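You operate a simulated robot arm through the tools that you are given. There is no shell and no other tool.

Carry out the task below with a simulated two-armed robot. There is one attempt and no reset: what you move stays moved.

## Task
Hold the card holder steady and lift the deck out for round three.
Fine: deck on the sideboard top; push the holder back to about the vase's row; yellow score on one, round dial on three.

The check looks at the end state, three seconds after you hand in, the way a careful person would. Anything else that was tipped, shoved, dropped, spilled or broken makes it a failure.

## Robot
Two 7-joint arms with two-finger parallel grippers on one trunk that stands fixed in place. Base frame: the origin is at the foot of the trunk, x ahead of it, y to its left, z up; the work surface is at about z = 820. Readings come in mm, rad, newtons and seconds.
The left shoulder is at [70, 163, 1195], the right one opposite. With the tool pointing down near the work surface each hand reaches from about 380 to 880 mm from the base axis, measured 20 degrees to its own side. Payload 3.43 kg a hand.
The tool frame of a hand sits at the grasp point between the pads (the TCP): z along the fingers, y along the line on which they close. The tips reach 34 mm beyond it. Largest opening 128 mm; finger width 24, thickness 12; the body of the gripper, 48 by 130 mm, starts 96 mm behind the TCP.
Orientation is that of the tool frame in the base frame, as a unit quaternion [w, x, y, z]. With the fingers straight down and closing along the base's y, the tool's x points along the base's -x, its y along +y and its z along -z.

## Interface
- The arms move only by the tool move_arm. It takes "left_steps", "right_steps" or both (then of equal length, played together; a hand with none holds still); each is a list of rows, each a list of 7 numbers: the gripper command, from -1 (shut) to 1 (fully open), values between in proportion, then the shift along the tool's x, y, z in mm, then the turn, a rotation vector about the tool's x, y, z in rad. In form: [[fingers, tx, ty, tz, rx, ry, rz], ...]. A call has 1 to 20 rows; each row is the pose to reach, as a shift and turn from the pose commanded when the call began, along the tool's axes at that moment. Each row takes 0.2 s and may step no farther than 50 mm and 0.15 rad from the row before; otherwise, or with a gripper value out of range, the whole call is refused. A pose out of reach is approached as far as the arm can. The call stops where the force on the tool passes 40 N (or 10 N more than at its start, if that is more) or the arm is blocked; 0.2 s more then pass. Each finger travels about 153 mm/s and halts on what it meets, pressing with about 32 N; the grip force reading is that of the motor and also rises with nothing between the fingers. The clock runs only during rows and for 0.2 s after the last one: add rows that repeat a pose to give the fingers time. It gives the time, the measured TCP pose, the force on the tool (base axes), the opening and the grip force at its end, in the units of the frame above (readings bear some noise), with the torque about the TCP (base axes, N m) and any sound that the robot's microphone picked up.
- Cameras (640 x 400 px; columns grow to the right, rows downward): "scene" is now at [135.7, -15.1, 1427.2]; the picture's right is [-0.18, -0.98, 0.00], its down [-0.55, 0.10, -0.83] and it looks along [0.82, -0.15, -0.55] (base axes); focal length 276 px, centre (320, 200). "left" rides on the left gripper at [76, 11, -160] in its tool frame; the picture's right is [-0.15, 0.99, 0.00], its down [-0.88, -0.13, -0.46] and it looks along [-0.45, -0.07, 0.89] (tool axes); focal length 234 px, centre (320, 200). "right" rides on the right gripper at [76, -11, -160] in its tool frame; the picture's right is [0.15, 0.99, 0.00], its down [-0.88, 0.13, -0.46] and it looks along [-0.45, 0.07, 0.89] (tool axes); focal length 234 px, centre (320, 200). There is no depth. A picture from a camera that has moved, and an enlarged one, comes with that camera's place and axes in the base frame and with its lens.
- camera(camera): a new picture of that camera. No time passes.
- move_column(by): slides the trunk up (or, below 0, down) by that many mm; the arms and the scene camera ride with it, the base frame stays. It gives what a move gives, with no picture.
- aim_head(pan, tilt): turns the head with the scene camera to pan (to the left, within 1.501 rad either way) and tilt (down, from -0.506 to 1.204), counted from straight ahead of the robot. It gives what a move gives.
- close_up(camera, box): a new picture of the part [left, top, right, bottom] of that camera's present view, enlarged. No time passes.
- sign_off(): hands the job in; it is judged then, once.

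Places have to be worked out from the pictures, the camera data and where the tool is seen. Open the grippers and draw the arms clear of the work before you hand the job in, unless the task says otherwise.

The tools are called as name(argument=value, ...) on one line, values as JSON. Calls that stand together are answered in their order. move_arm: Moves the arms, as the interface text tells. Its arguments: {"type":"object","properties":{"left_steps":{"type":"array"},"right_steps":{"type":"array"}},"required":[]} The other tools are called the same way: move_column (by) slides the trunk up or down; aim_head (pan, tilt) turns the head that bears the scene camera; camera (camera) takes a picture; close_up (camera, box) takes an enlarged picture of a part of a camera's view; sign_off () hands the job in.

At the start:

```text
time_s: 0.0
left_ee_pos: [664.5, 62.9, 1165.0]
left_ee_rot: [-0.001, -0.001, 1.0, 0.0]
left_wrist_force: [1.0, 0.0, -0.9]
left_wrist_torque: [-0.01, 0.0, 0.01]
left_opening: 127.8
left_grip_force: 0.1
right_ee_pos: [506.0, -322.9, 1185.9]
right_ee_rot: [0.0, 0.0, 1.0, 0.0]
right_wrist_force: [0.0, 0.7, -0.3]
right_wrist_torque: [0.01, 0.0, 0.01]
right_opening: 127.8
right_grip_force: 0.0
trunk travel left (down, up): [-675.0, 265.0]
head pan, tilt: [-0.178, 0.586]
```

scene: 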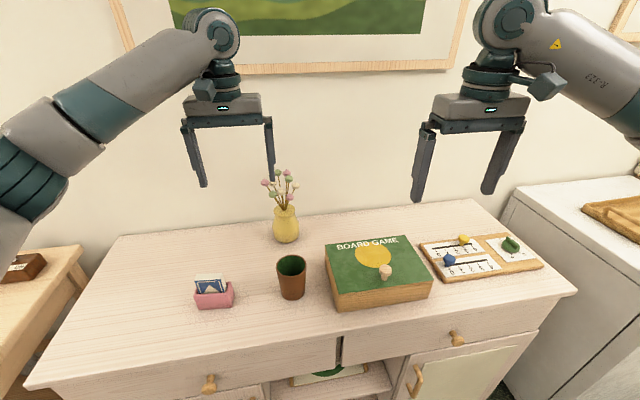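
right: 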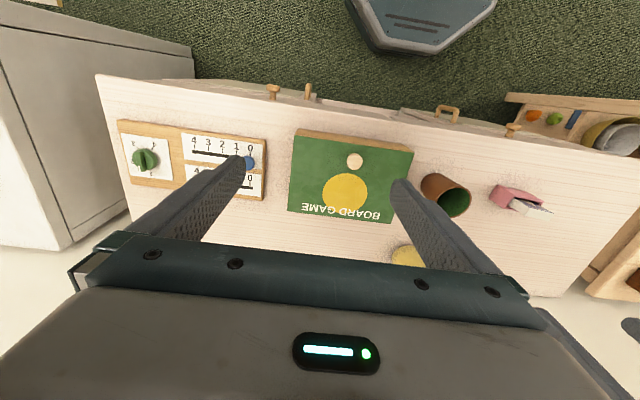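
left: 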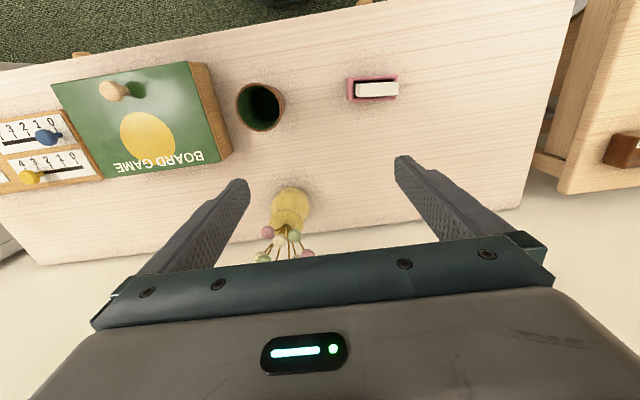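

The pictures show a pink card holder with a deck on the left, a cup, a vase, a game box and a score board with two sliders and a dial. I'll take enlarged views of these before planning anything.

close_up(camera="scene", box=[400, 210, 560, 310])

close_up(camera="scene", box=[160, 240, 320, 340])

close_up(camera="right", box=[100, 100, 300, 225])

close_up(camera="left", box=[300, 40, 460, 140])

```text
4.00 times, centred on (480, 260) of scene
camera zoom: at [135.7, -15.1, 1427.2], right [-0.18, -0.98, 0.0], down [-0.55, 0.1, -0.83], along [0.82, -0.15, -0.55], focal length 1102 px, centre (-320, -40)
```

zoom: 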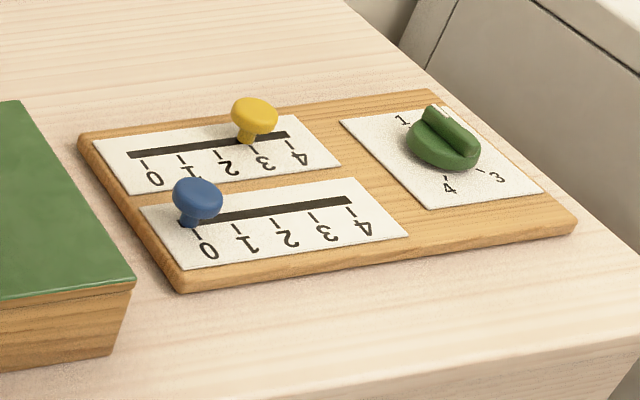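

```text
4.00 times, centred on (240, 290) of scene
camera zoom: at [135.7, -15.1, 1427.2], right [-0.18, -0.98, 0.0], down [-0.55, 0.1, -0.83], along [0.82, -0.15, -0.55], focal length 1102 px, centre (640, -160)
```

zoom: 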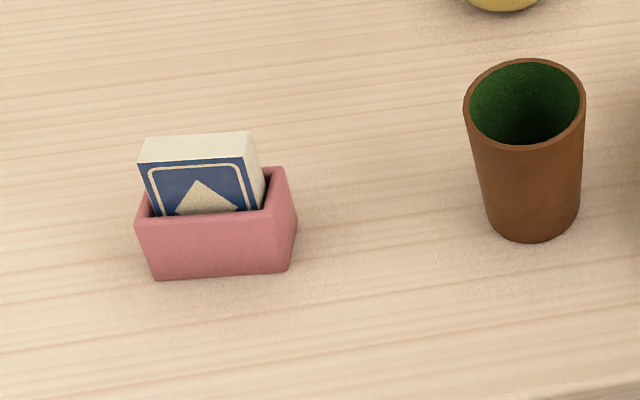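

```text
3.20 times, centred on (200, 162) of right
camera zoom: at [431.9, -333.3, 1344.4], right [-0.15, 0.99, 0.0], down [0.88, 0.13, 0.46], along [0.45, 0.07, -0.89], focal length 749 px, centre (704, 320)
```

zoom: 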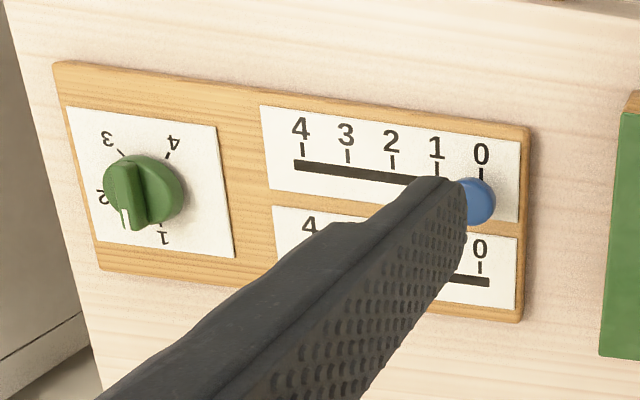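

```text
4.00 times, centred on (380, 90) of left
camera zoom: at [589.3, 74.4, 1323.5], right [0.14, 0.99, 0.0], down [0.88, -0.13, 0.45], along [0.45, -0.07, -0.89], focal length 937 px, centre (80, 640)
```

zoom: 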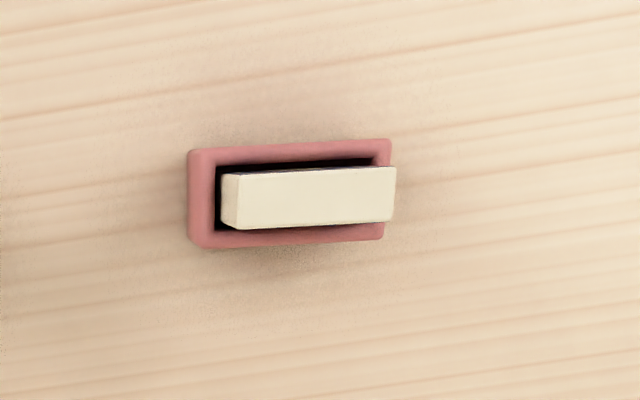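

The scoreboard sits on the far right (about x 640, y −600) and the holder on the left (about x 615, y 161, turned about −0.1 rad). I'll first bring the right hand over the board to read the scales.

move_arm(right_steps=[[1, 4, -45, 14, 0, 0, 0], [1, 8, -90, 28, 0, 0, 0], [1, 12, -135, 42, 0, 0, 0], [1, 16, -180, 56, 0, 0, 0], [1, 20, -225, 70, 0, 0, 0], [1, 26, -270, 86, 0, 0, 0], [1, 26, -270, 86, 0, 0, 0]])

camera(camera="right")

```text
time_s: 1.6
left_ee_pos: [665.0, 63.9, 1163.8]
left_ee_rot: [-0.001, -0.001, 1.0, 0.0]
left_wrist_force: [0.3, -0.5, 0.2]
left_wrist_torque: [0.01, 0.03, -0.02]
left_opening: 128.1
left_grip_force: 0.0
right_ee_pos: [480.0, -593.6, 1099.8]
right_ee_rot: [0.0, 0.0, 1.0, 0.001]
right_wrist_force: [0.1, -0.1, -0.4]
right_wrist_torque: [0.0, -0.02, -0.02]
right_opening: 128.0
right_grip_force: 0.1
trunk travel left (down, up): [-675.0, 265.0]
head pan, tilt: [-0.178, 0.586]
```

```text
taken
camera right: at [404.7, -603.5, 1259.2], right [-0.15, 0.99, 0.0], down [0.88, 0.13, 0.46], along [0.45, 0.07, -0.89], focal length 234 px, centre (320, 200)
```

right: 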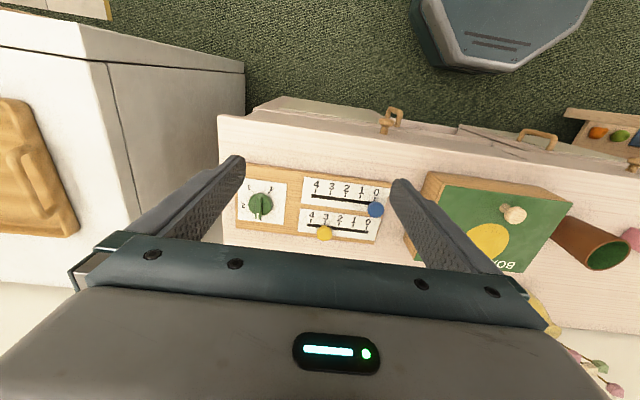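

The board is well in view between the fingers; I'll enlarge it.

close_up(camera="right", box=[225, 155, 305, 255])

close_up(camera="right", box=[290, 165, 400, 250])

close_up(camera="scene", box=[480, 220, 560, 280])

close_up(camera="scene", box=[420, 220, 500, 280])

```text
4.00 times, centred on (265, 205) of right
camera zoom: at [404.7, -603.5, 1259.2], right [-0.15, 0.99, 0.0], down [0.88, 0.13, 0.46], along [0.45, 0.07, -0.89], focal length 937 px, centre (540, 180)
```

zoom: 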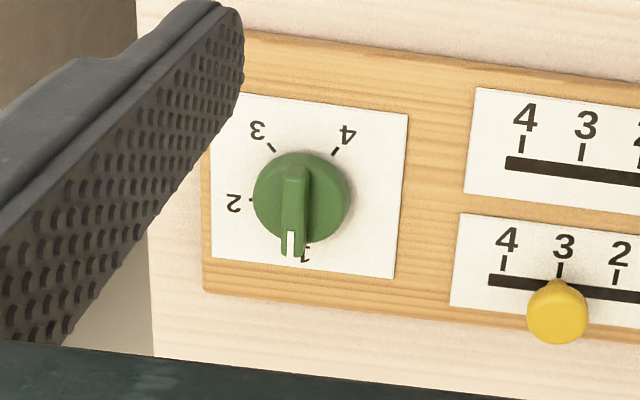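

```text
4.71 times, centred on (345, 208) of right
camera zoom: at [404.7, -603.5, 1259.2], right [-0.15, 0.99, 0.0], down [0.88, 0.13, 0.46], along [0.45, 0.07, -0.89], focal length 1102 px, centre (202, 165)
```

zoom: 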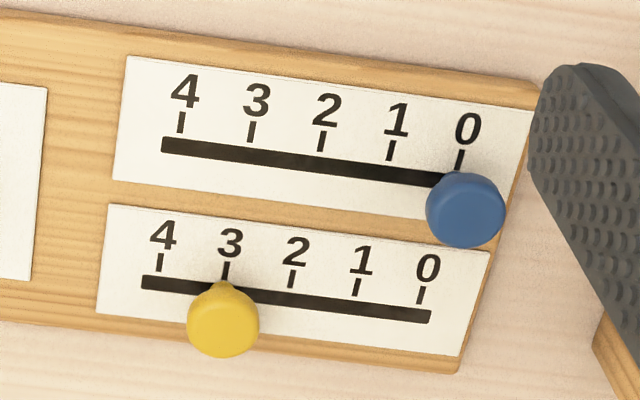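

```text
6.67 times, centred on (520, 250) of scene
camera zoom: at [136.0, -14.3, 1427.2], right [-0.18, -0.98, 0.0], down [-0.55, 0.1, -0.83], along [0.82, -0.15, -0.55], focal length 1836 px, centre (-1013, -133)
```

zoom: 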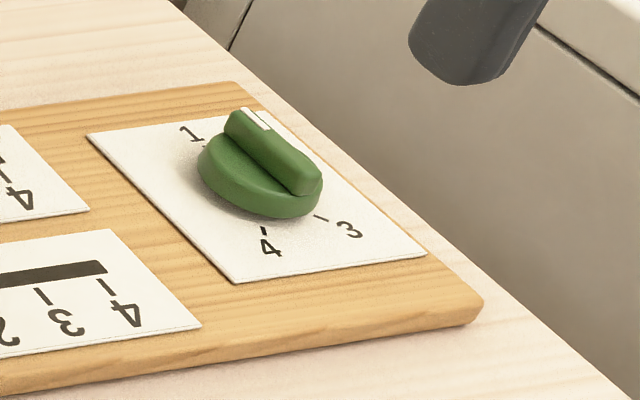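

```text
6.67 times, centred on (460, 250) of scene
camera zoom: at [136.0, -14.3, 1427.2], right [-0.18, -0.98, 0.0], down [-0.55, 0.1, -0.83], along [0.82, -0.15, -0.55], focal length 1836 px, centre (-613, -133)
```

zoom: 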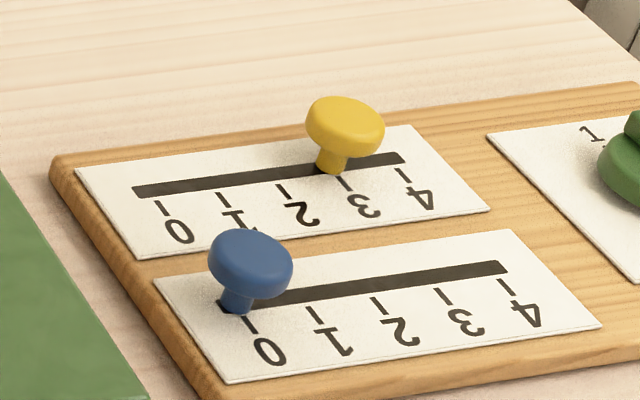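

The yellow slider is at 3, blue at 0 and the dial at 1, so yellow has to move about 62 mm toward +y and the dial about 140° clockwise. Before descending I'll check how well the scene camera agrees with the tool pose by looking at the right fingertips.

camera(camera="scene")

close_up(camera="scene", box=[440, 120, 600, 220])

```text
taken
camera scene: at [136.0, -14.3, 1427.2], right [-0.18, -0.98, 0.0], down [-0.55, 0.1, -0.83], along [0.82, -0.15, -0.55], focal length 276 px, centre (320, 200)
```

scene: 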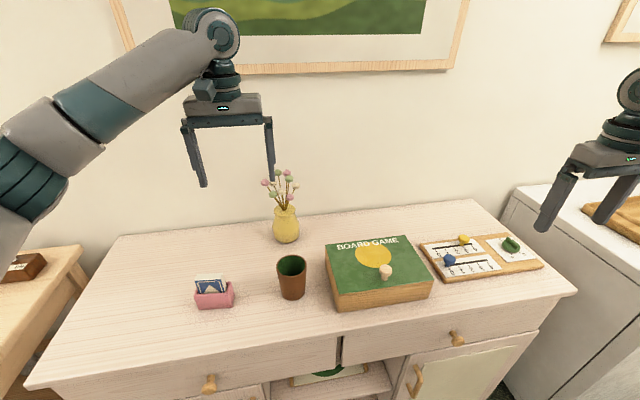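

```text
4.00 times, centred on (520, 170) of scene
camera zoom: at [136.0, -14.3, 1427.2], right [-0.18, -0.98, 0.0], down [-0.55, 0.1, -0.83], along [0.82, -0.15, -0.55], focal length 1102 px, centre (-480, 320)
```

zoom: 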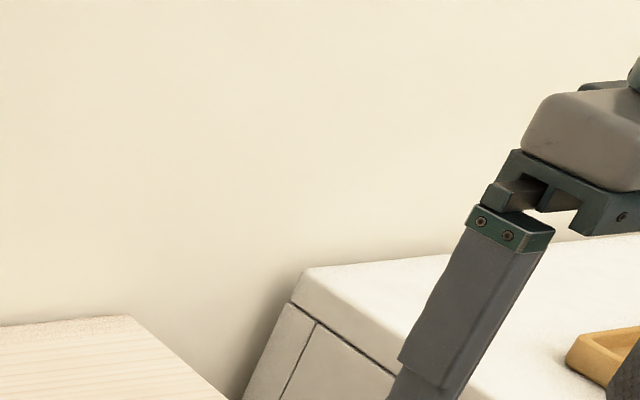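

I'll enlarge the finger's tip, which was cut off in that view.

close_up(camera="scene", box=[510, 180, 590, 240])

close_up(camera="scene", box=[180, 150, 260, 210])

```text
6.67 times, centred on (550, 210) of scene
camera zoom: at [136.0, -14.3, 1427.2], right [-0.18, -0.98, 0.0], down [-0.55, 0.1, -0.83], along [0.82, -0.15, -0.55], focal length 1836 px, centre (-1213, 133)
```

zoom: 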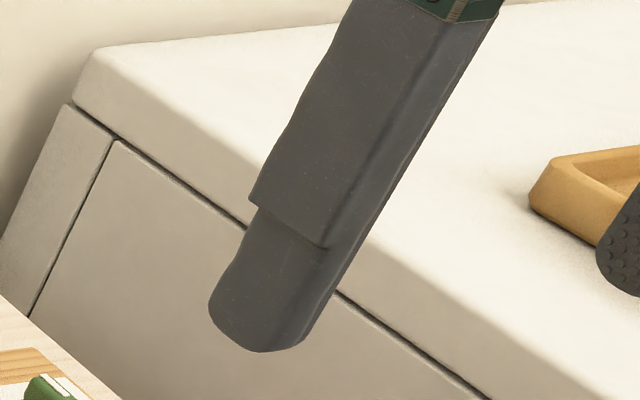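

```text
6.67 times, centred on (220, 180) of scene
camera zoom: at [136.0, -14.3, 1427.2], right [-0.18, -0.98, 0.0], down [-0.55, 0.1, -0.83], along [0.82, -0.15, -0.55], focal length 1836 px, centre (987, 333)
```

zoom: 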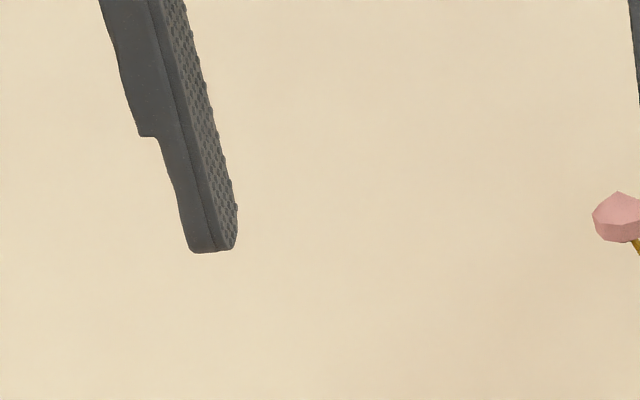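

Tool and camera agree within a few millimetres. Now I move the right hand to roughly above the yellow knob (x≈676, y≈−551), still high, and partly close the fingers.

move_arm(right_steps=[[0.6, -40, 9, 20, 0, 0, 0], [0.2, -80, 18, 40, 0, 0, 0], [-0.2, -120, 27, 60, 0, 0, 0], [-0.2, -160, 36, 80, 0, 0, 0], [-0.2, -196, 42, 100, 0, 0, 0], [-0.2, -196, 42, 100, 0, 0, 0]])

camera(camera="right")

close_up(camera="scene", box=[400, 130, 560, 290])

```text
time_s: 3.0
left_ee_pos: [664.7, 62.3, 1164.9]
left_ee_rot: [0.0, -0.001, 1.0, 0.0]
left_wrist_force: [0.4, 0.2, 0.1]
left_wrist_torque: [0.0, -0.01, 0.02]
left_opening: 128.2
left_grip_force: 0.1
right_ee_pos: [677.5, -552.3, 1001.8]
right_ee_rot: [0.001, 0.001, 1.0, 0.0]
right_wrist_force: [-0.2, 0.6, -0.3]
right_wrist_torque: [0.03, -0.03, 0.0]
right_opening: 51.1
right_grip_force: 0.1
trunk travel left (down, up): [-675.0, 265.0]
head pan, tilt: [-0.178, 0.586]
```

```text
taken
camera right: at [602.0, -562.9, 1159.9], right [-0.15, 0.99, 0.0], down [0.88, 0.13, 0.46], along [0.45, 0.07, -0.89], focal length 234 px, centre (320, 200)
```

right: 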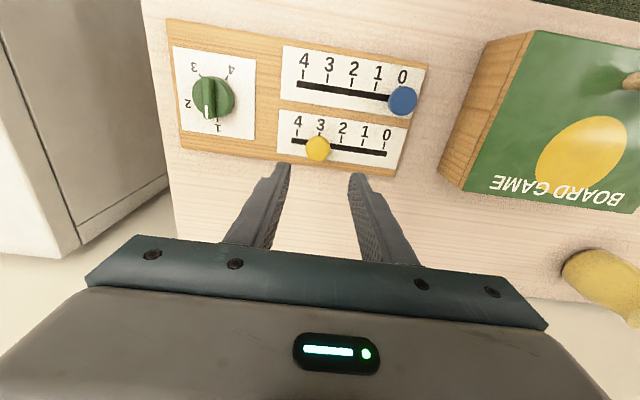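

```text
2.50 times, centred on (480, 210) of scene
camera zoom: at [134.5, -15.6, 1427.3], right [-0.18, -0.98, 0.0], down [-0.54, 0.1, -0.83], along [0.82, -0.15, -0.55], focal length 689 px, centre (-80, 175)
```

zoom: 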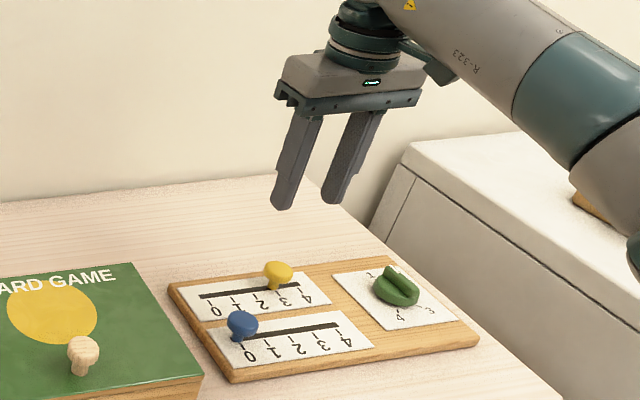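

The knob projects to about (678, −554), almost beneath the TCP. I descend to TCP z≈935 (tips ≈ 901) and look again.

move_arm(right_steps=[[-0.2, -1, -2, 30, 0, 0, 0], [-0.2, -1, -2, 66, 0, 0, 0], [-0.2, -1, -2, 66, 0, 0, 0]])

close_up(camera="right", box=[220, 60, 420, 185])

close_up(camera="scene", box=[420, 190, 520, 265])

```text
time_s: 3.8
left_ee_pos: [664.1, 62.8, 1163.8]
left_ee_rot: [-0.001, -0.001, 1.0, 0.0]
left_wrist_force: [-0.7, -0.4, 0.8]
left_wrist_torque: [0.02, 0.02, 0.0]
left_opening: 128.0
left_grip_force: 0.1
right_ee_pos: [678.0, -552.8, 933.7]
right_ee_rot: [0.0, 0.0, 1.0, 0.0]
right_wrist_force: [0.6, 0.2, -0.2]
right_wrist_torque: [-0.01, 0.02, 0.0]
right_opening: 51.2
right_grip_force: 0.1
trunk travel left (down, up): [-675.0, 265.0]
head pan, tilt: [-0.178, 0.586]
```

```text
3.20 times, centred on (320, 122) of right
camera zoom: at [602.2, -562.9, 1092.1], right [-0.15, 0.99, 0.0], down [0.88, 0.13, 0.46], along [0.45, 0.07, -0.89], focal length 749 px, centre (320, 448)
```

zoom: 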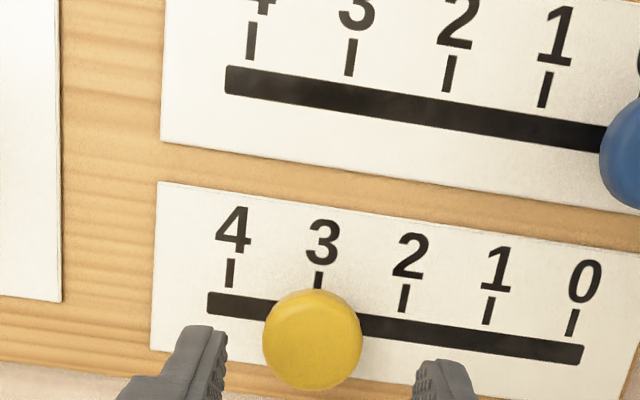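

```text
5.33 times, centred on (470, 228) of scene
camera zoom: at [135.6, -14.6, 1427.2], right [-0.18, -0.98, 0.0], down [-0.55, 0.1, -0.83], along [0.82, -0.15, -0.55], focal length 1469 px, centre (-480, 53)
```

zoom: 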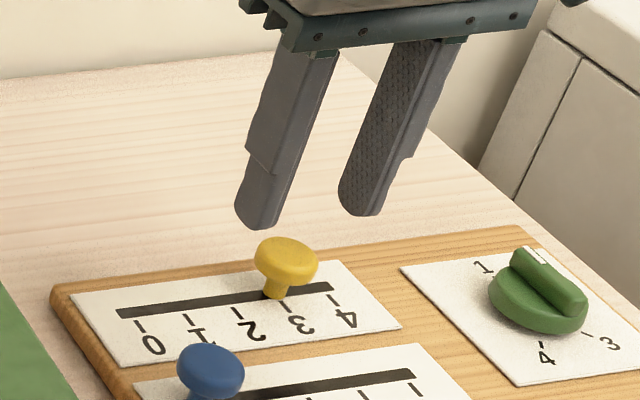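

The knob is at about (679, −554) with its head spanning about z 860–880, and the board top is near 840. The fingers straddle it with roughly 9 mm on each side, so I lower the tips to about z 851 and check.

move_arm(right_steps=[[-0.2, -1, -1.5, 16, 0, 0, 0], [-0.2, -1, -1.5, 32, 0, 0, 0], [-0.2, -1, -1.5, 48, 0, 0, 0], [-0.2, -1, -1.5, 48, 0, 0, 0]])

close_up(camera="scene", box=[420, 190, 520, 265])

close_up(camera="right", box=[220, 60, 420, 185])

```text
time_s: 4.8
left_ee_pos: [666.0, 63.5, 1164.0]
left_ee_rot: [-0.001, -0.001, 1.0, -0.001]
left_wrist_force: [0.6, 0.6, 0.0]
left_wrist_torque: [0.0, -0.03, -0.03]
left_opening: 128.1
left_grip_force: 0.0
right_ee_pos: [679.3, -554.8, 885.3]
right_ee_rot: [0.0, 0.0, 1.0, 0.0]
right_wrist_force: [0.0, 0.2, 0.3]
right_wrist_torque: [-0.02, -0.04, 0.01]
right_opening: 51.1
right_grip_force: 0.2
trunk travel left (down, up): [-675.0, 265.0]
head pan, tilt: [-0.178, 0.586]
```

```text
5.33 times, centred on (470, 228) of scene
camera zoom: at [135.6, -15.0, 1427.2], right [-0.18, -0.98, 0.0], down [-0.55, 0.1, -0.83], along [0.82, -0.15, -0.55], focal length 1469 px, centre (-480, 53)
```

zoom: 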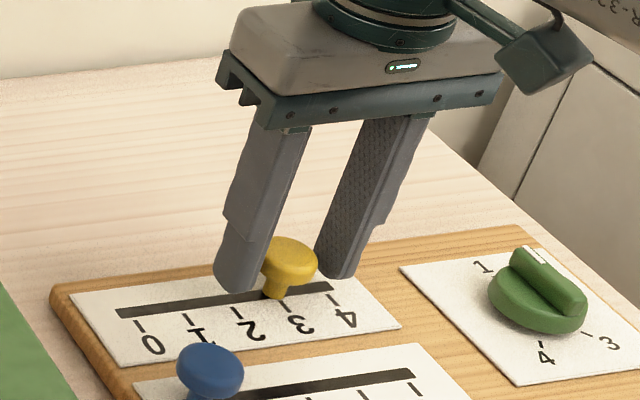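

```text
3.20 times, centred on (320, 122) of right
camera zoom: at [603.6, -564.9, 1044.0], right [-0.15, 0.99, 0.0], down [0.88, 0.13, 0.46], along [0.45, 0.07, -0.89], focal length 749 px, centre (320, 448)
```

zoom: 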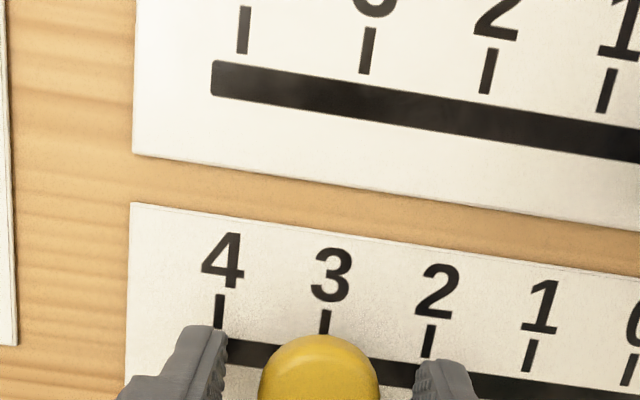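

Fingers straddle the knob and sit just above the board. Tick spacing comes out at about 30 mm, so I close on the knob and slide it 60 mm toward +y.

move_arm(right_steps=[[-0.6, 0, 0, 0, 0, 0, 0], [-1, 0, 0, 0, 0, 0, 0], [-1, 0, 0, 0, 0, 0, 0], [-1, 0, 10, 0, 0, 0, 0], [-1, 0, 20, 0, 0, 0, 0], [-1, 0, 30, 0, 0, 0, 0], [-1, 0, 40, 0, 0, 0, 0], [-1, 0, 50, 0, 0, 0, 0], [-1, 0, 60, 0, 0, 0, 0], [-1, 0, 60, 0, 0, 0, 0]])

close_up(camera="scene", box=[400, 190, 500, 265])

close_up(camera="right", box=[220, 60, 420, 185])

```text
time_s: 7.0
left_ee_pos: [666.2, 62.4, 1164.0]
left_ee_rot: [0.0, -0.001, 1.0, 0.0]
left_wrist_force: [0.5, 0.2, 0.3]
left_wrist_torque: [-0.03, 0.01, -0.01]
left_opening: 127.7
left_grip_force: 0.2
right_ee_pos: [680.3, -495.6, 885.5]
right_ee_rot: [0.0, 0.0, 1.0, 0.0]
right_wrist_force: [4.9, 1.0, 0.4]
right_wrist_torque: [-0.03, -0.9, 0.0]
right_opening: 31.2
right_grip_force: 45.1
trunk travel left (down, up): [-675.0, 265.0]
head pan, tilt: [-0.178, 0.586]
```

```text
5.33 times, centred on (450, 228) of scene
camera zoom: at [136.1, -15.0, 1427.1], right [-0.18, -0.98, 0.0], down [-0.55, 0.1, -0.83], along [0.82, -0.15, -0.55], focal length 1469 px, centre (-373, 53)
```

zoom: 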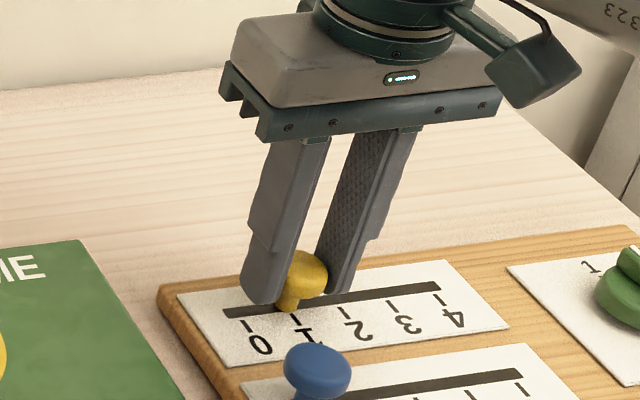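

```text
3.20 times, centred on (320, 122) of right
camera zoom: at [603.7, -505.3, 1044.1], right [-0.15, 0.99, 0.0], down [0.88, 0.13, 0.46], along [0.45, 0.07, -0.89], focal length 749 px, centre (320, 448)
```

zoom: 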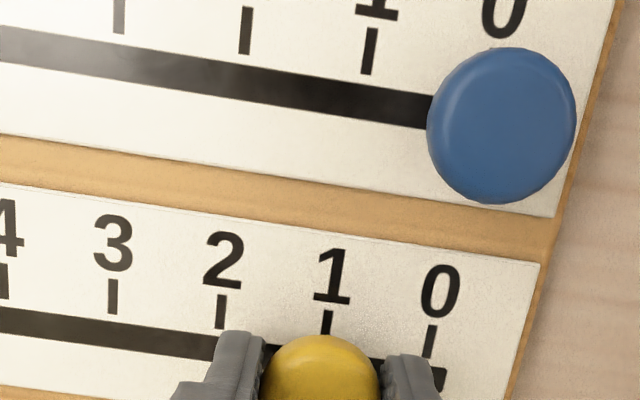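

Yellow sits at the 1 tick to within 1–2 mm (tick at y≈−494, tool at −495.6). I nudge it +1.2 mm, release and rise straight up.

move_arm(right_steps=[[-1, 0, 1.2, 0, 0, 0, 0], [-1, 0, 1.2, 0, 0, 0, 0], [-0.5, 0, 1.2, 0, 0, 0, 0], [-0.25, 0, 1.2, 0, 0, 0, 0], [-0.25, 0, 1.2, 0, 0, 0, 0], [-0.25, 0, 1.2, -20, 0, 0, 0], [-0.25, 0, 1.2, -50, 0, 0, 0], [-0.25, 0, 1.2, -80, 0, 0, 0], [-0.25, 40, 1.2, -100, 0, 0, 0], [-0.25, 40, 1.2, -100, 0, 0, 0]])

close_up(camera="right", box=[220, 60, 420, 185])

close_up(camera="scene", box=[410, 220, 490, 280])

camera(camera="right")

```text
time_s: 9.2
left_ee_pos: [666.6, 64.4, 1162.6]
left_ee_rot: [0.0, -0.001, 1.0, 0.0]
left_wrist_force: [0.3, -0.5, -0.2]
left_wrist_torque: [0.0, 0.03, 0.03]
left_opening: 128.0
left_grip_force: 0.1
right_ee_pos: [640.1, -492.8, 986.0]
right_ee_rot: [-0.001, 0.0, 1.0, 0.0]
right_wrist_force: [0.5, -0.5, 0.2]
right_wrist_torque: [0.01, 0.03, 0.01]
right_opening: 48.0
right_grip_force: 0.0
trunk travel left (down, up): [-675.0, 265.0]
head pan, tilt: [-0.178, 0.586]
```

```text
3.20 times, centred on (320, 122) of right
camera zoom: at [564.7, -503.4, 1144.3], right [-0.15, 0.99, 0.0], down [0.88, 0.13, 0.45], along [0.45, 0.07, -0.89], focal length 749 px, centre (320, 448)
```

zoom: 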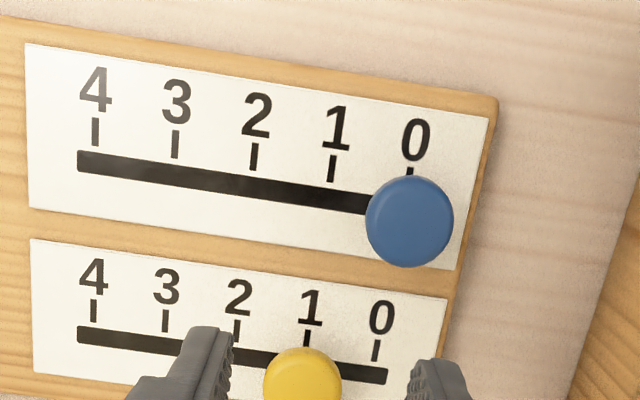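

```text
6.67 times, centred on (450, 250) of scene
camera zoom: at [137.2, -14.5, 1427.0], right [-0.18, -0.98, 0.0], down [-0.55, 0.1, -0.83], along [0.82, -0.15, -0.56], focal length 1836 px, centre (-547, -133)
```

zoom: 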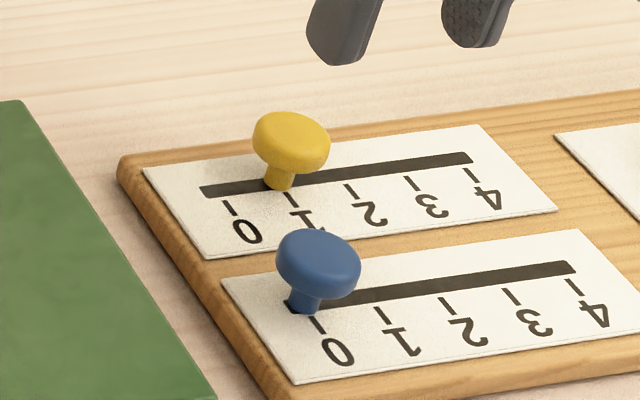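

```text
taken
camera right: at [564.7, -503.4, 1144.3], right [-0.15, 0.99, 0.0], down [0.88, 0.13, 0.45], along [0.45, 0.07, -0.89], focal length 234 px, centre (320, 200)
```

right: 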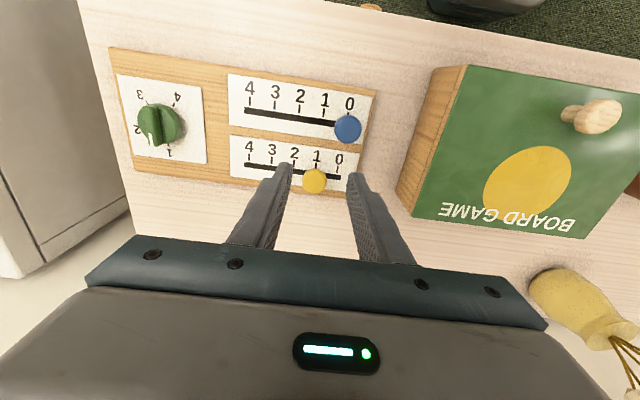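

Yellow now sits on 1, matching blue's alignment at 0. Next I move over toward the dial, staying high, to view it and test the reach.

move_arm(right_steps=[[-0.25, 10, -40, 0, 0, 0, 0], [-0.25, 20, -80, 0, 0, 0, 0], [-0.25, 30, -120, 0, 0, 0, 0], [-0.25, 40, -160, 0, 0, 0, 0], [-0.25, 40, -196, 0, 0, 0, 0], [-0.25, 40, -196, 0, 0, 0, 0]])

camera(camera="right")

close_up(camera="right", box=[240, 80, 400, 180])

```text
time_s: 10.6
left_ee_pos: [664.6, 63.9, 1163.5]
left_ee_rot: [-0.002, -0.001, 1.0, 0.0]
left_wrist_force: [0.1, 1.0, -0.9]
left_wrist_torque: [0.0, 0.01, -0.02]
left_opening: 127.8
left_grip_force: 0.1
right_ee_pos: [577.4, -629.0, 992.1]
right_ee_rot: [0.003, 0.005, 1.0, -0.008]
right_wrist_force: [0.5, 0.4, -0.5]
right_wrist_torque: [-0.01, 0.0, 0.0]
right_opening: 47.9
right_grip_force: 0.1
right hand out of reach, approached as far as the arm can: row 3, 4, 5, 6
trunk travel left (down, up): [-675.0, 265.0]
head pan, tilt: [-0.178, 0.586]
```

```text
taken
camera right: at [500.0, -636.2, 1150.4], right [-0.14, 0.99, -0.02], down [0.88, 0.13, 0.46], along [0.46, 0.05, -0.89], focal length 234 px, centre (320, 200)
```

right: 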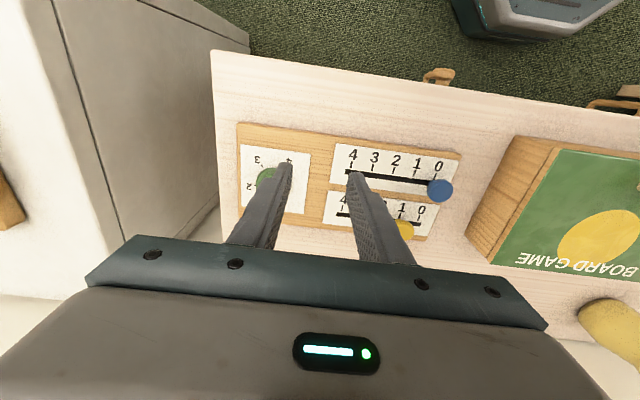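

```text
4.00 times, centred on (320, 130) of right
camera zoom: at [500.0, -636.2, 1150.4], right [-0.14, 0.99, -0.02], down [0.88, 0.13, 0.46], along [0.46, 0.05, -0.89], focal length 937 px, centre (320, 480)
```

zoom: 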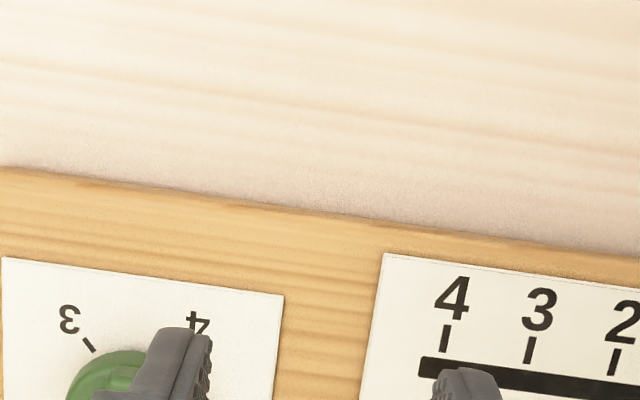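

The arm stopped short of (600, −689), ending at (577, −629), so this yaw and height limits the reach. I'll test whether turning the wrist clockwise, the way the dial has to turn anyway, improves it while staying high.

move_arm(right_steps=[[-0.25, 0, 0, 0, 0, 0, 0.15], [-0.25, 0, 0, 0, 0, 0, 0.3], [-0.25, 0, 0, 0, 0, 0, 0.45], [-0.25, 0, 0, 0, 0, 0, 0.6], [-0.25, 0, 0, 0, 0, 0, 0.75], [-0.25, 0, 0, 0, 0, 0, 0.75]])

```text
time_s: 12.0
left_ee_pos: [665.0, 63.9, 1163.8]
left_ee_rot: [-0.001, -0.001, 1.0, 0.001]
left_wrist_force: [-0.2, 0.5, 0.3]
left_wrist_torque: [-0.02, 0.04, 0.03]
left_opening: 128.1
left_grip_force: 0.0
right_ee_pos: [574.3, -630.0, 991.0]
right_ee_rot: [0.0, 0.367, 0.93, -0.001]
right_wrist_force: [-0.3, 0.1, 0.7]
right_wrist_torque: [0.01, 0.05, -0.02]
right_opening: 48.1
right_grip_force: 0.0
trunk travel left (down, up): [-675.0, 265.0]
head pan, tilt: [-0.178, 0.586]
```

With that yaw there is no reach complaint. I'll try moving radially outward to the dial's place, still at z≈990.

move_arm(right_steps=[[-0.25, -30, 0, 0, 0, 0, 0], [-0.25, -60, 0, 0, 0, 0, 0], [-0.25, -89, 0, 0, 0, 0, 0], [-0.25, -89, 0, 0, 0, 0, 0]])

```text
time_s: 13.0
left_ee_pos: [664.0, 63.1, 1164.7]
left_ee_rot: [0.0, -0.001, 1.0, 0.0]
left_wrist_force: [0.1, -0.4, 0.2]
left_wrist_torque: [0.01, -0.01, 0.04]
left_opening: 127.9
left_grip_force: 0.0
right_ee_pos: [640.9, -691.5, 990.9]
right_ee_rot: [0.0, 0.368, 0.93, 0.0]
right_wrist_force: [0.1, -1.0, -0.3]
right_wrist_torque: [-0.02, -0.03, 0.0]
right_opening: 48.1
right_grip_force: 0.0
trunk travel left (down, up): [-675.0, 265.0]
head pan, tilt: [-0.178, 0.586]
```

That reaches easily. I'll look at the dial from here.

camera(camera="right")

close_up(camera="right", box=[240, 80, 400, 180])

close_up(camera="scene", box=[450, 190, 550, 265])

```text
taken
camera right: at [577.8, -646.7, 1149.1], right [0.57, 0.82, 0.0], down [0.73, -0.51, 0.46], along [0.38, -0.26, -0.89], focal length 234 px, centre (320, 200)
```

right: 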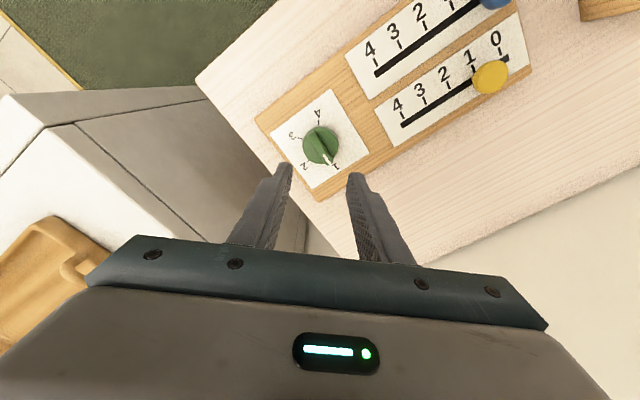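

```text
4.00 times, centred on (320, 130) of right
camera zoom: at [577.8, -646.7, 1149.1], right [0.57, 0.82, 0.0], down [0.73, -0.51, 0.46], along [0.38, -0.26, -0.89], focal length 937 px, centre (320, 480)
```

zoom: 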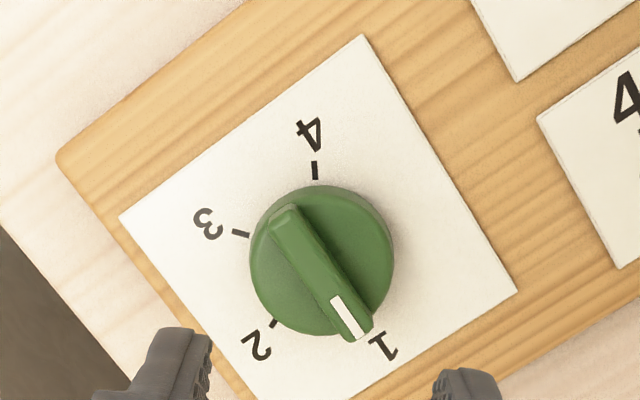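

```text
5.33 times, centred on (500, 228) of scene
camera zoom: at [135.0, -15.5, 1427.3], right [-0.18, -0.98, 0.0], down [-0.55, 0.1, -0.83], along [0.82, -0.15, -0.55], focal length 1469 px, centre (-640, 53)
```

zoom: 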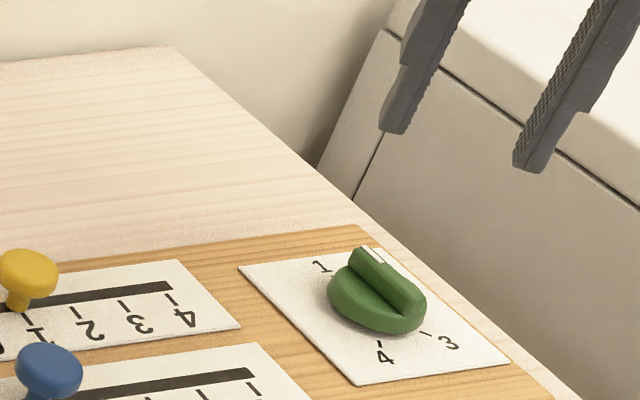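

The dial axis is near (639, −688) and the ticks are at about −3° (1), −72° (2), −141° (3) and 150° (4), so the pointer must turn about −138°. I'll first rehearse that wrist rotation in free air to see whether it is reachable.

move_arm(right_steps=[[-0.25, 0, 0, 0, 0, 0, 0.143], [-0.25, 0, 0, 0, 0, 0, 0.286], [-0.25, 0, 0, 0, 0, 0, 0.429], [-0.25, 0, 0, 0, 0, 0, 0.572], [-0.25, 0, 0, 0, 0, 0, 0.715], [-0.25, 0, 0, 0, 0, 0, 0.858], [-0.25, 0, 0, 0, 0, 0, 1.0], [-0.25, 0, 0, 0, 0, 0, 1.143], [-0.25, 0, 0, 0, 0, 0, 1.286], [-0.25, 0, 0, 0, 0, 0, 1.429], [-0.25, 0, 0, 0, 0, 0, 1.572], [-0.25, 0, 0, 0, 0, 0, 1.71], [-0.25, 0, 0, 0, 0, 0, 1.71]])

```text
time_s: 15.8
left_ee_pos: [665.4, 63.5, 1162.9]
left_ee_rot: [-0.001, -0.001, 1.0, 0.0]
left_wrist_force: [0.9, -0.5, 0.7]
left_wrist_torque: [0.04, 0.02, 0.03]
left_opening: 128.1
left_grip_force: 0.1
right_ee_pos: [641.5, -689.2, 991.7]
right_ee_rot: [0.0, 0.943, 0.333, 0.0]
right_wrist_force: [0.2, -0.1, -0.2]
right_wrist_torque: [0.0, -0.02, -0.01]
right_opening: 48.0
right_grip_force: 0.1
trunk travel left (down, up): [-675.0, 265.0]
head pan, tilt: [-0.178, 0.586]
```

The full rotation is reachable. I'll take a look from here for a second view of the dial, then turn back.

camera(camera="right")

move_arm(right_steps=[[-0.25, 0, 0, 0, 0, 0, -0.143], [-0.25, 0, 0, 0, 0, 0, -0.286], [-0.25, 0, 0, 0, 0, 0, -0.429], [-0.25, 0, 0, 0, 0, 0, -0.572], [-0.25, 0, 0, 0, 0, 0, -0.715], [-0.25, 0, 0, 0, 0, 0, -0.858], [-0.25, 0, 0, 0, 0, 0, -1.0], [-0.25, 0, 0, 0, 0, 0, -1.143], [-0.25, 0, 0, 0, 0, 0, -1.286], [-0.25, 0, 0, 0, 0, 0, -1.429], [-0.25, 0, 0, 0, 0, 0, -1.572], [-0.25, 0, 0, 0, 0, 0, -1.71], [-0.25, 0, 0, 0, 0, 0, -1.85], [-0.25, 0, 0, 0, 0, 0, -1.99], [-0.25, 0, 0, 0, 0, 0, -1.99]])

```text
taken
camera right: at [693.0, -632.1, 1149.4], right [0.74, -0.68, 0.0], down [-0.6, -0.65, 0.46], along [-0.31, -0.33, -0.89], focal length 234 px, centre (320, 200)
```

right: 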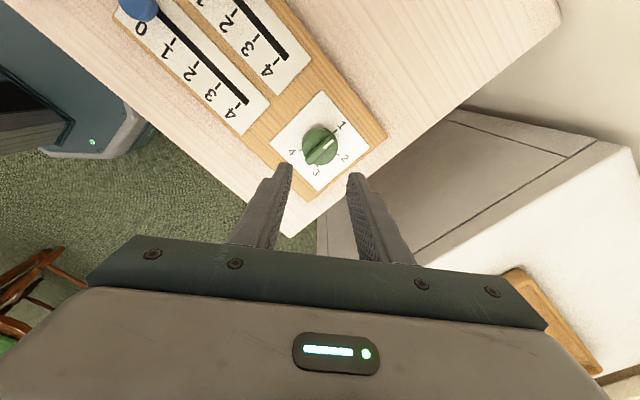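

```text
time_s: 19.0
left_ee_pos: [665.3, 63.8, 1165.2]
left_ee_rot: [-0.001, -0.002, 1.0, 0.0]
left_wrist_force: [0.2, 0.0, 0.0]
left_wrist_torque: [-0.01, 0.0, 0.0]
left_opening: 128.0
left_grip_force: 0.0
right_ee_pos: [640.7, -689.7, 991.5]
right_ee_rot: [0.0, 0.233, 0.973, 0.0]
right_wrist_force: [-0.5, 0.7, -0.7]
right_wrist_torque: [-0.02, -0.02, 0.03]
right_opening: 47.6
right_grip_force: 0.2
trunk travel left (down, up): [-675.0, 265.0]
head pan, tilt: [-0.178, 0.586]
```

Yaw −27° is also reachable here. I try the last step to −5° so that the fingers would be parallel with the ridge.

move_arm(right_steps=[[-0.25, 0, 0, 0, 0, 0, -0.13], [-0.25, 0, 0, 0, 0, 0, -0.26], [-0.25, 0, 0, 0, 0, 0, -0.38], [-0.25, 0, 0, 0, 0, 0, -0.38]])

close_up(camera="right", box=[240, 80, 400, 180])

```text
time_s: 20.0
left_ee_pos: [660.0, 61.7, 1167.3]
left_ee_rot: [0.003, -0.001, 1.0, 0.002]
left_wrist_force: [-0.9, 0.0, -0.1]
left_wrist_torque: [0.03, -0.06, -0.02]
left_opening: 127.8
left_grip_force: 0.1
right_ee_pos: [595.5, -691.3, 990.7]
right_ee_rot: [0.009, 0.112, 0.994, -0.006]
right_wrist_force: [-1.2, 0.8, 0.4]
right_wrist_torque: [0.0, -0.04, 0.01]
right_opening: 47.7
right_grip_force: 0.1
right hand out of reach, approached as far as the arm can: row 2, 3, 4
trunk travel left (down, up): [-675.0, 265.0]
head pan, tilt: [-0.178, 0.586]
```

```text
4.00 times, centred on (320, 130) of right
camera zoom: at [517.6, -681.7, 1147.3], right [0.08, 1.0, -0.01], down [0.88, -0.06, 0.47], along [0.47, -0.05, -0.88], focal length 937 px, centre (320, 480)
```

zoom: 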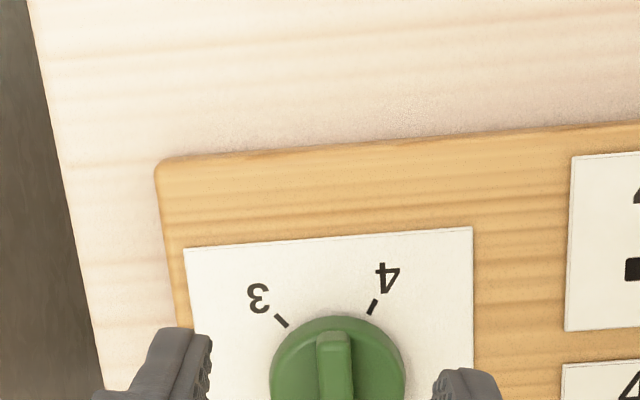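

That is out of reach, so I go back to yaw −27° above the dial axis at (639, −688), remove the slight tilt, and then rely on the closing fingers to turn the ridge parallel to them.

move_arm(right_steps=[[-0.25, -5, 2, 0, -0.005, 0.01, 0.12], [-0.25, -20, 6, 0, -0.01, 0.019, 0.246], [-0.25, -41.7, 12.9, 0.7, -0.01, 0.019, 0.246], [-0.25, -41.7, 12.9, 0.7, -0.01, 0.019, 0.246]])

close_up(camera="right", box=[240, 80, 400, 180])

```text
time_s: 21.0
left_ee_pos: [664.7, 64.1, 1163.3]
left_ee_rot: [0.0, -0.001, 1.0, 0.0]
left_wrist_force: [-0.5, -0.1, 0.1]
left_wrist_torque: [0.01, -0.03, 0.02]
left_opening: 128.0
left_grip_force: 0.0
right_ee_pos: [641.0, -687.4, 987.6]
right_ee_rot: [-0.001, 0.235, 0.972, 0.001]
right_wrist_force: [0.9, 0.3, 0.1]
right_wrist_torque: [0.01, -0.03, 0.02]
right_opening: 48.0
right_grip_force: 0.1
trunk travel left (down, up): [-675.0, 265.0]
head pan, tilt: [-0.178, 0.586]
```

```text
4.00 times, centred on (320, 130) of right
camera zoom: at [569.6, -662.1, 1146.7], right [0.32, 0.95, 0.0], down [0.84, -0.29, 0.45], along [0.43, -0.15, -0.89], focal length 937 px, centre (320, 480)
```

zoom: 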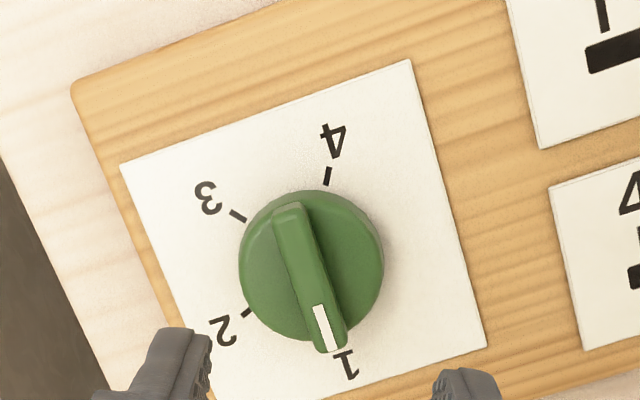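

The dial's disc centre is at about (638.5, −688). I shift a couple of millimetres and descend so the tips are at about z 880, then check heights against the ridge.

move_arm(right_steps=[[-0.25, 1.5, -1.3, 25, 0, 0, 0], [-0.25, 1.5, -1.3, 50, 0, 0, 0], [-0.25, 1.5, -1.3, 73, 0, 0, 0], [-0.25, 1.5, -1.3, 73, 0, 0, 0]])

close_up(camera="scene", box=[470, 205, 550, 265])

close_up(camera="right", box=[240, 80, 400, 180])

```text
time_s: 22.0
left_ee_pos: [665.3, 64.4, 1164.0]
left_ee_rot: [-0.001, -0.001, 1.0, 0.0]
left_wrist_force: [1.0, -0.1, -0.6]
left_wrist_torque: [-0.05, 0.01, 0.01]
left_opening: 128.1
left_grip_force: 0.0
right_ee_pos: [638.6, -686.9, 915.1]
right_ee_rot: [-0.001, 0.235, 0.972, 0.0]
right_wrist_force: [0.0, -0.2, 0.1]
right_wrist_torque: [0.0, 0.01, 0.0]
right_opening: 47.9
right_grip_force: 0.1
trunk travel left (down, up): [-675.0, 265.0]
head pan, tilt: [-0.178, 0.586]
```

```text
6.67 times, centred on (510, 235) of scene
camera zoom: at [135.5, -15.1, 1427.2], right [-0.18, -0.98, 0.0], down [-0.55, 0.1, -0.83], along [0.82, -0.15, -0.55], focal length 1836 px, centre (-947, -33)
```

zoom: 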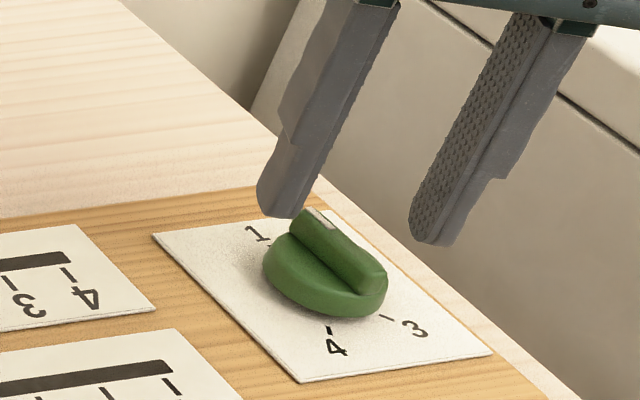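

```text
4.00 times, centred on (320, 130) of right
camera zoom: at [567.7, -661.9, 1073.4], right [0.32, 0.95, 0.0], down [0.84, -0.29, 0.45], along [0.43, -0.15, -0.89], focal length 937 px, centre (320, 480)
```

zoom: 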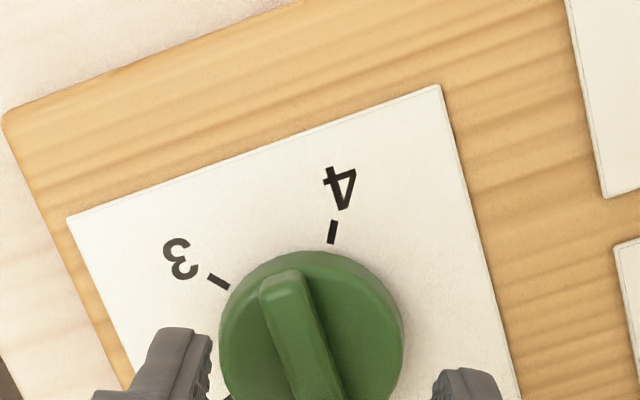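

The ridge top looks to be about z 866 and the disc top about z 854. I lower to tips ≈ 859 and check before closing.

move_arm(right_steps=[[-0.25, 0, -0.5, 10, 0, 0, 0], [-0.25, 0, -0.5, 17, 0, 0, 0], [-0.25, 0, -0.5, 21, 0, 0, 0], [-0.25, 0, -0.5, 21, 0, 0, 0]])

close_up(camera="scene", box=[470, 205, 550, 265])

close_up(camera="right", box=[240, 100, 400, 200])

```text
time_s: 23.0
left_ee_pos: [664.7, 63.4, 1164.7]
left_ee_rot: [-0.001, -0.001, 1.0, -0.001]
left_wrist_force: [0.0, -0.3, 0.6]
left_wrist_torque: [-0.02, -0.02, 0.0]
left_opening: 128.4
left_grip_force: 0.1
right_ee_pos: [639.3, -688.3, 895.2]
right_ee_rot: [-0.001, 0.236, 0.972, 0.0]
right_wrist_force: [-0.4, 0.0, 0.2]
right_wrist_torque: [-0.01, 0.01, -0.01]
right_opening: 47.7
right_grip_force: 0.0
trunk travel left (down, up): [-675.0, 265.0]
head pan, tilt: [-0.178, 0.586]
```

```text
6.67 times, centred on (510, 235) of scene
camera zoom: at [135.7, -15.2, 1427.2], right [-0.18, -0.98, 0.0], down [-0.55, 0.1, -0.83], along [0.82, -0.15, -0.55], focal length 1836 px, centre (-947, -33)
```

zoom: 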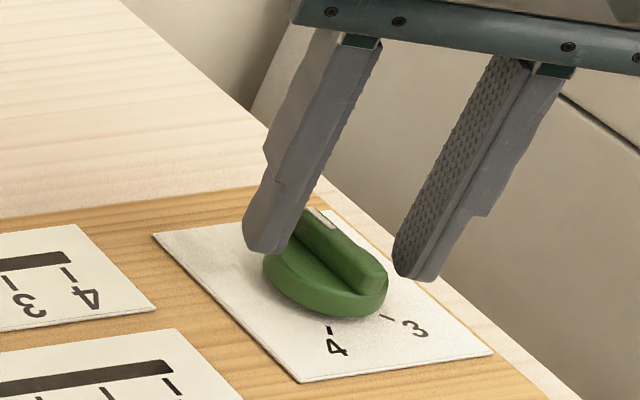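

```text
4.00 times, centred on (320, 150) of right
camera zoom: at [567.6, -662.8, 1052.6], right [0.32, 0.95, 0.0], down [0.84, -0.29, 0.45], along [0.43, -0.15, -0.89], focal length 937 px, centre (320, 400)
```

zoom: 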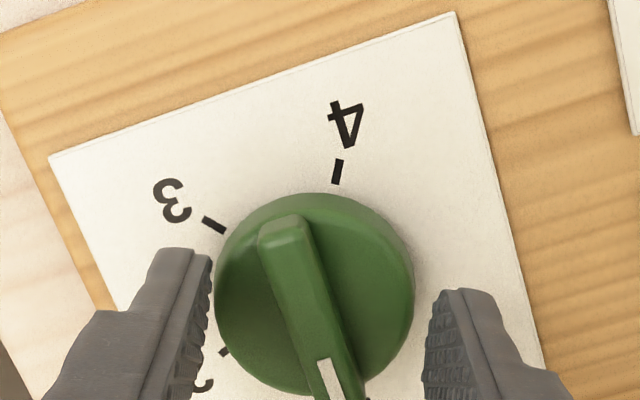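

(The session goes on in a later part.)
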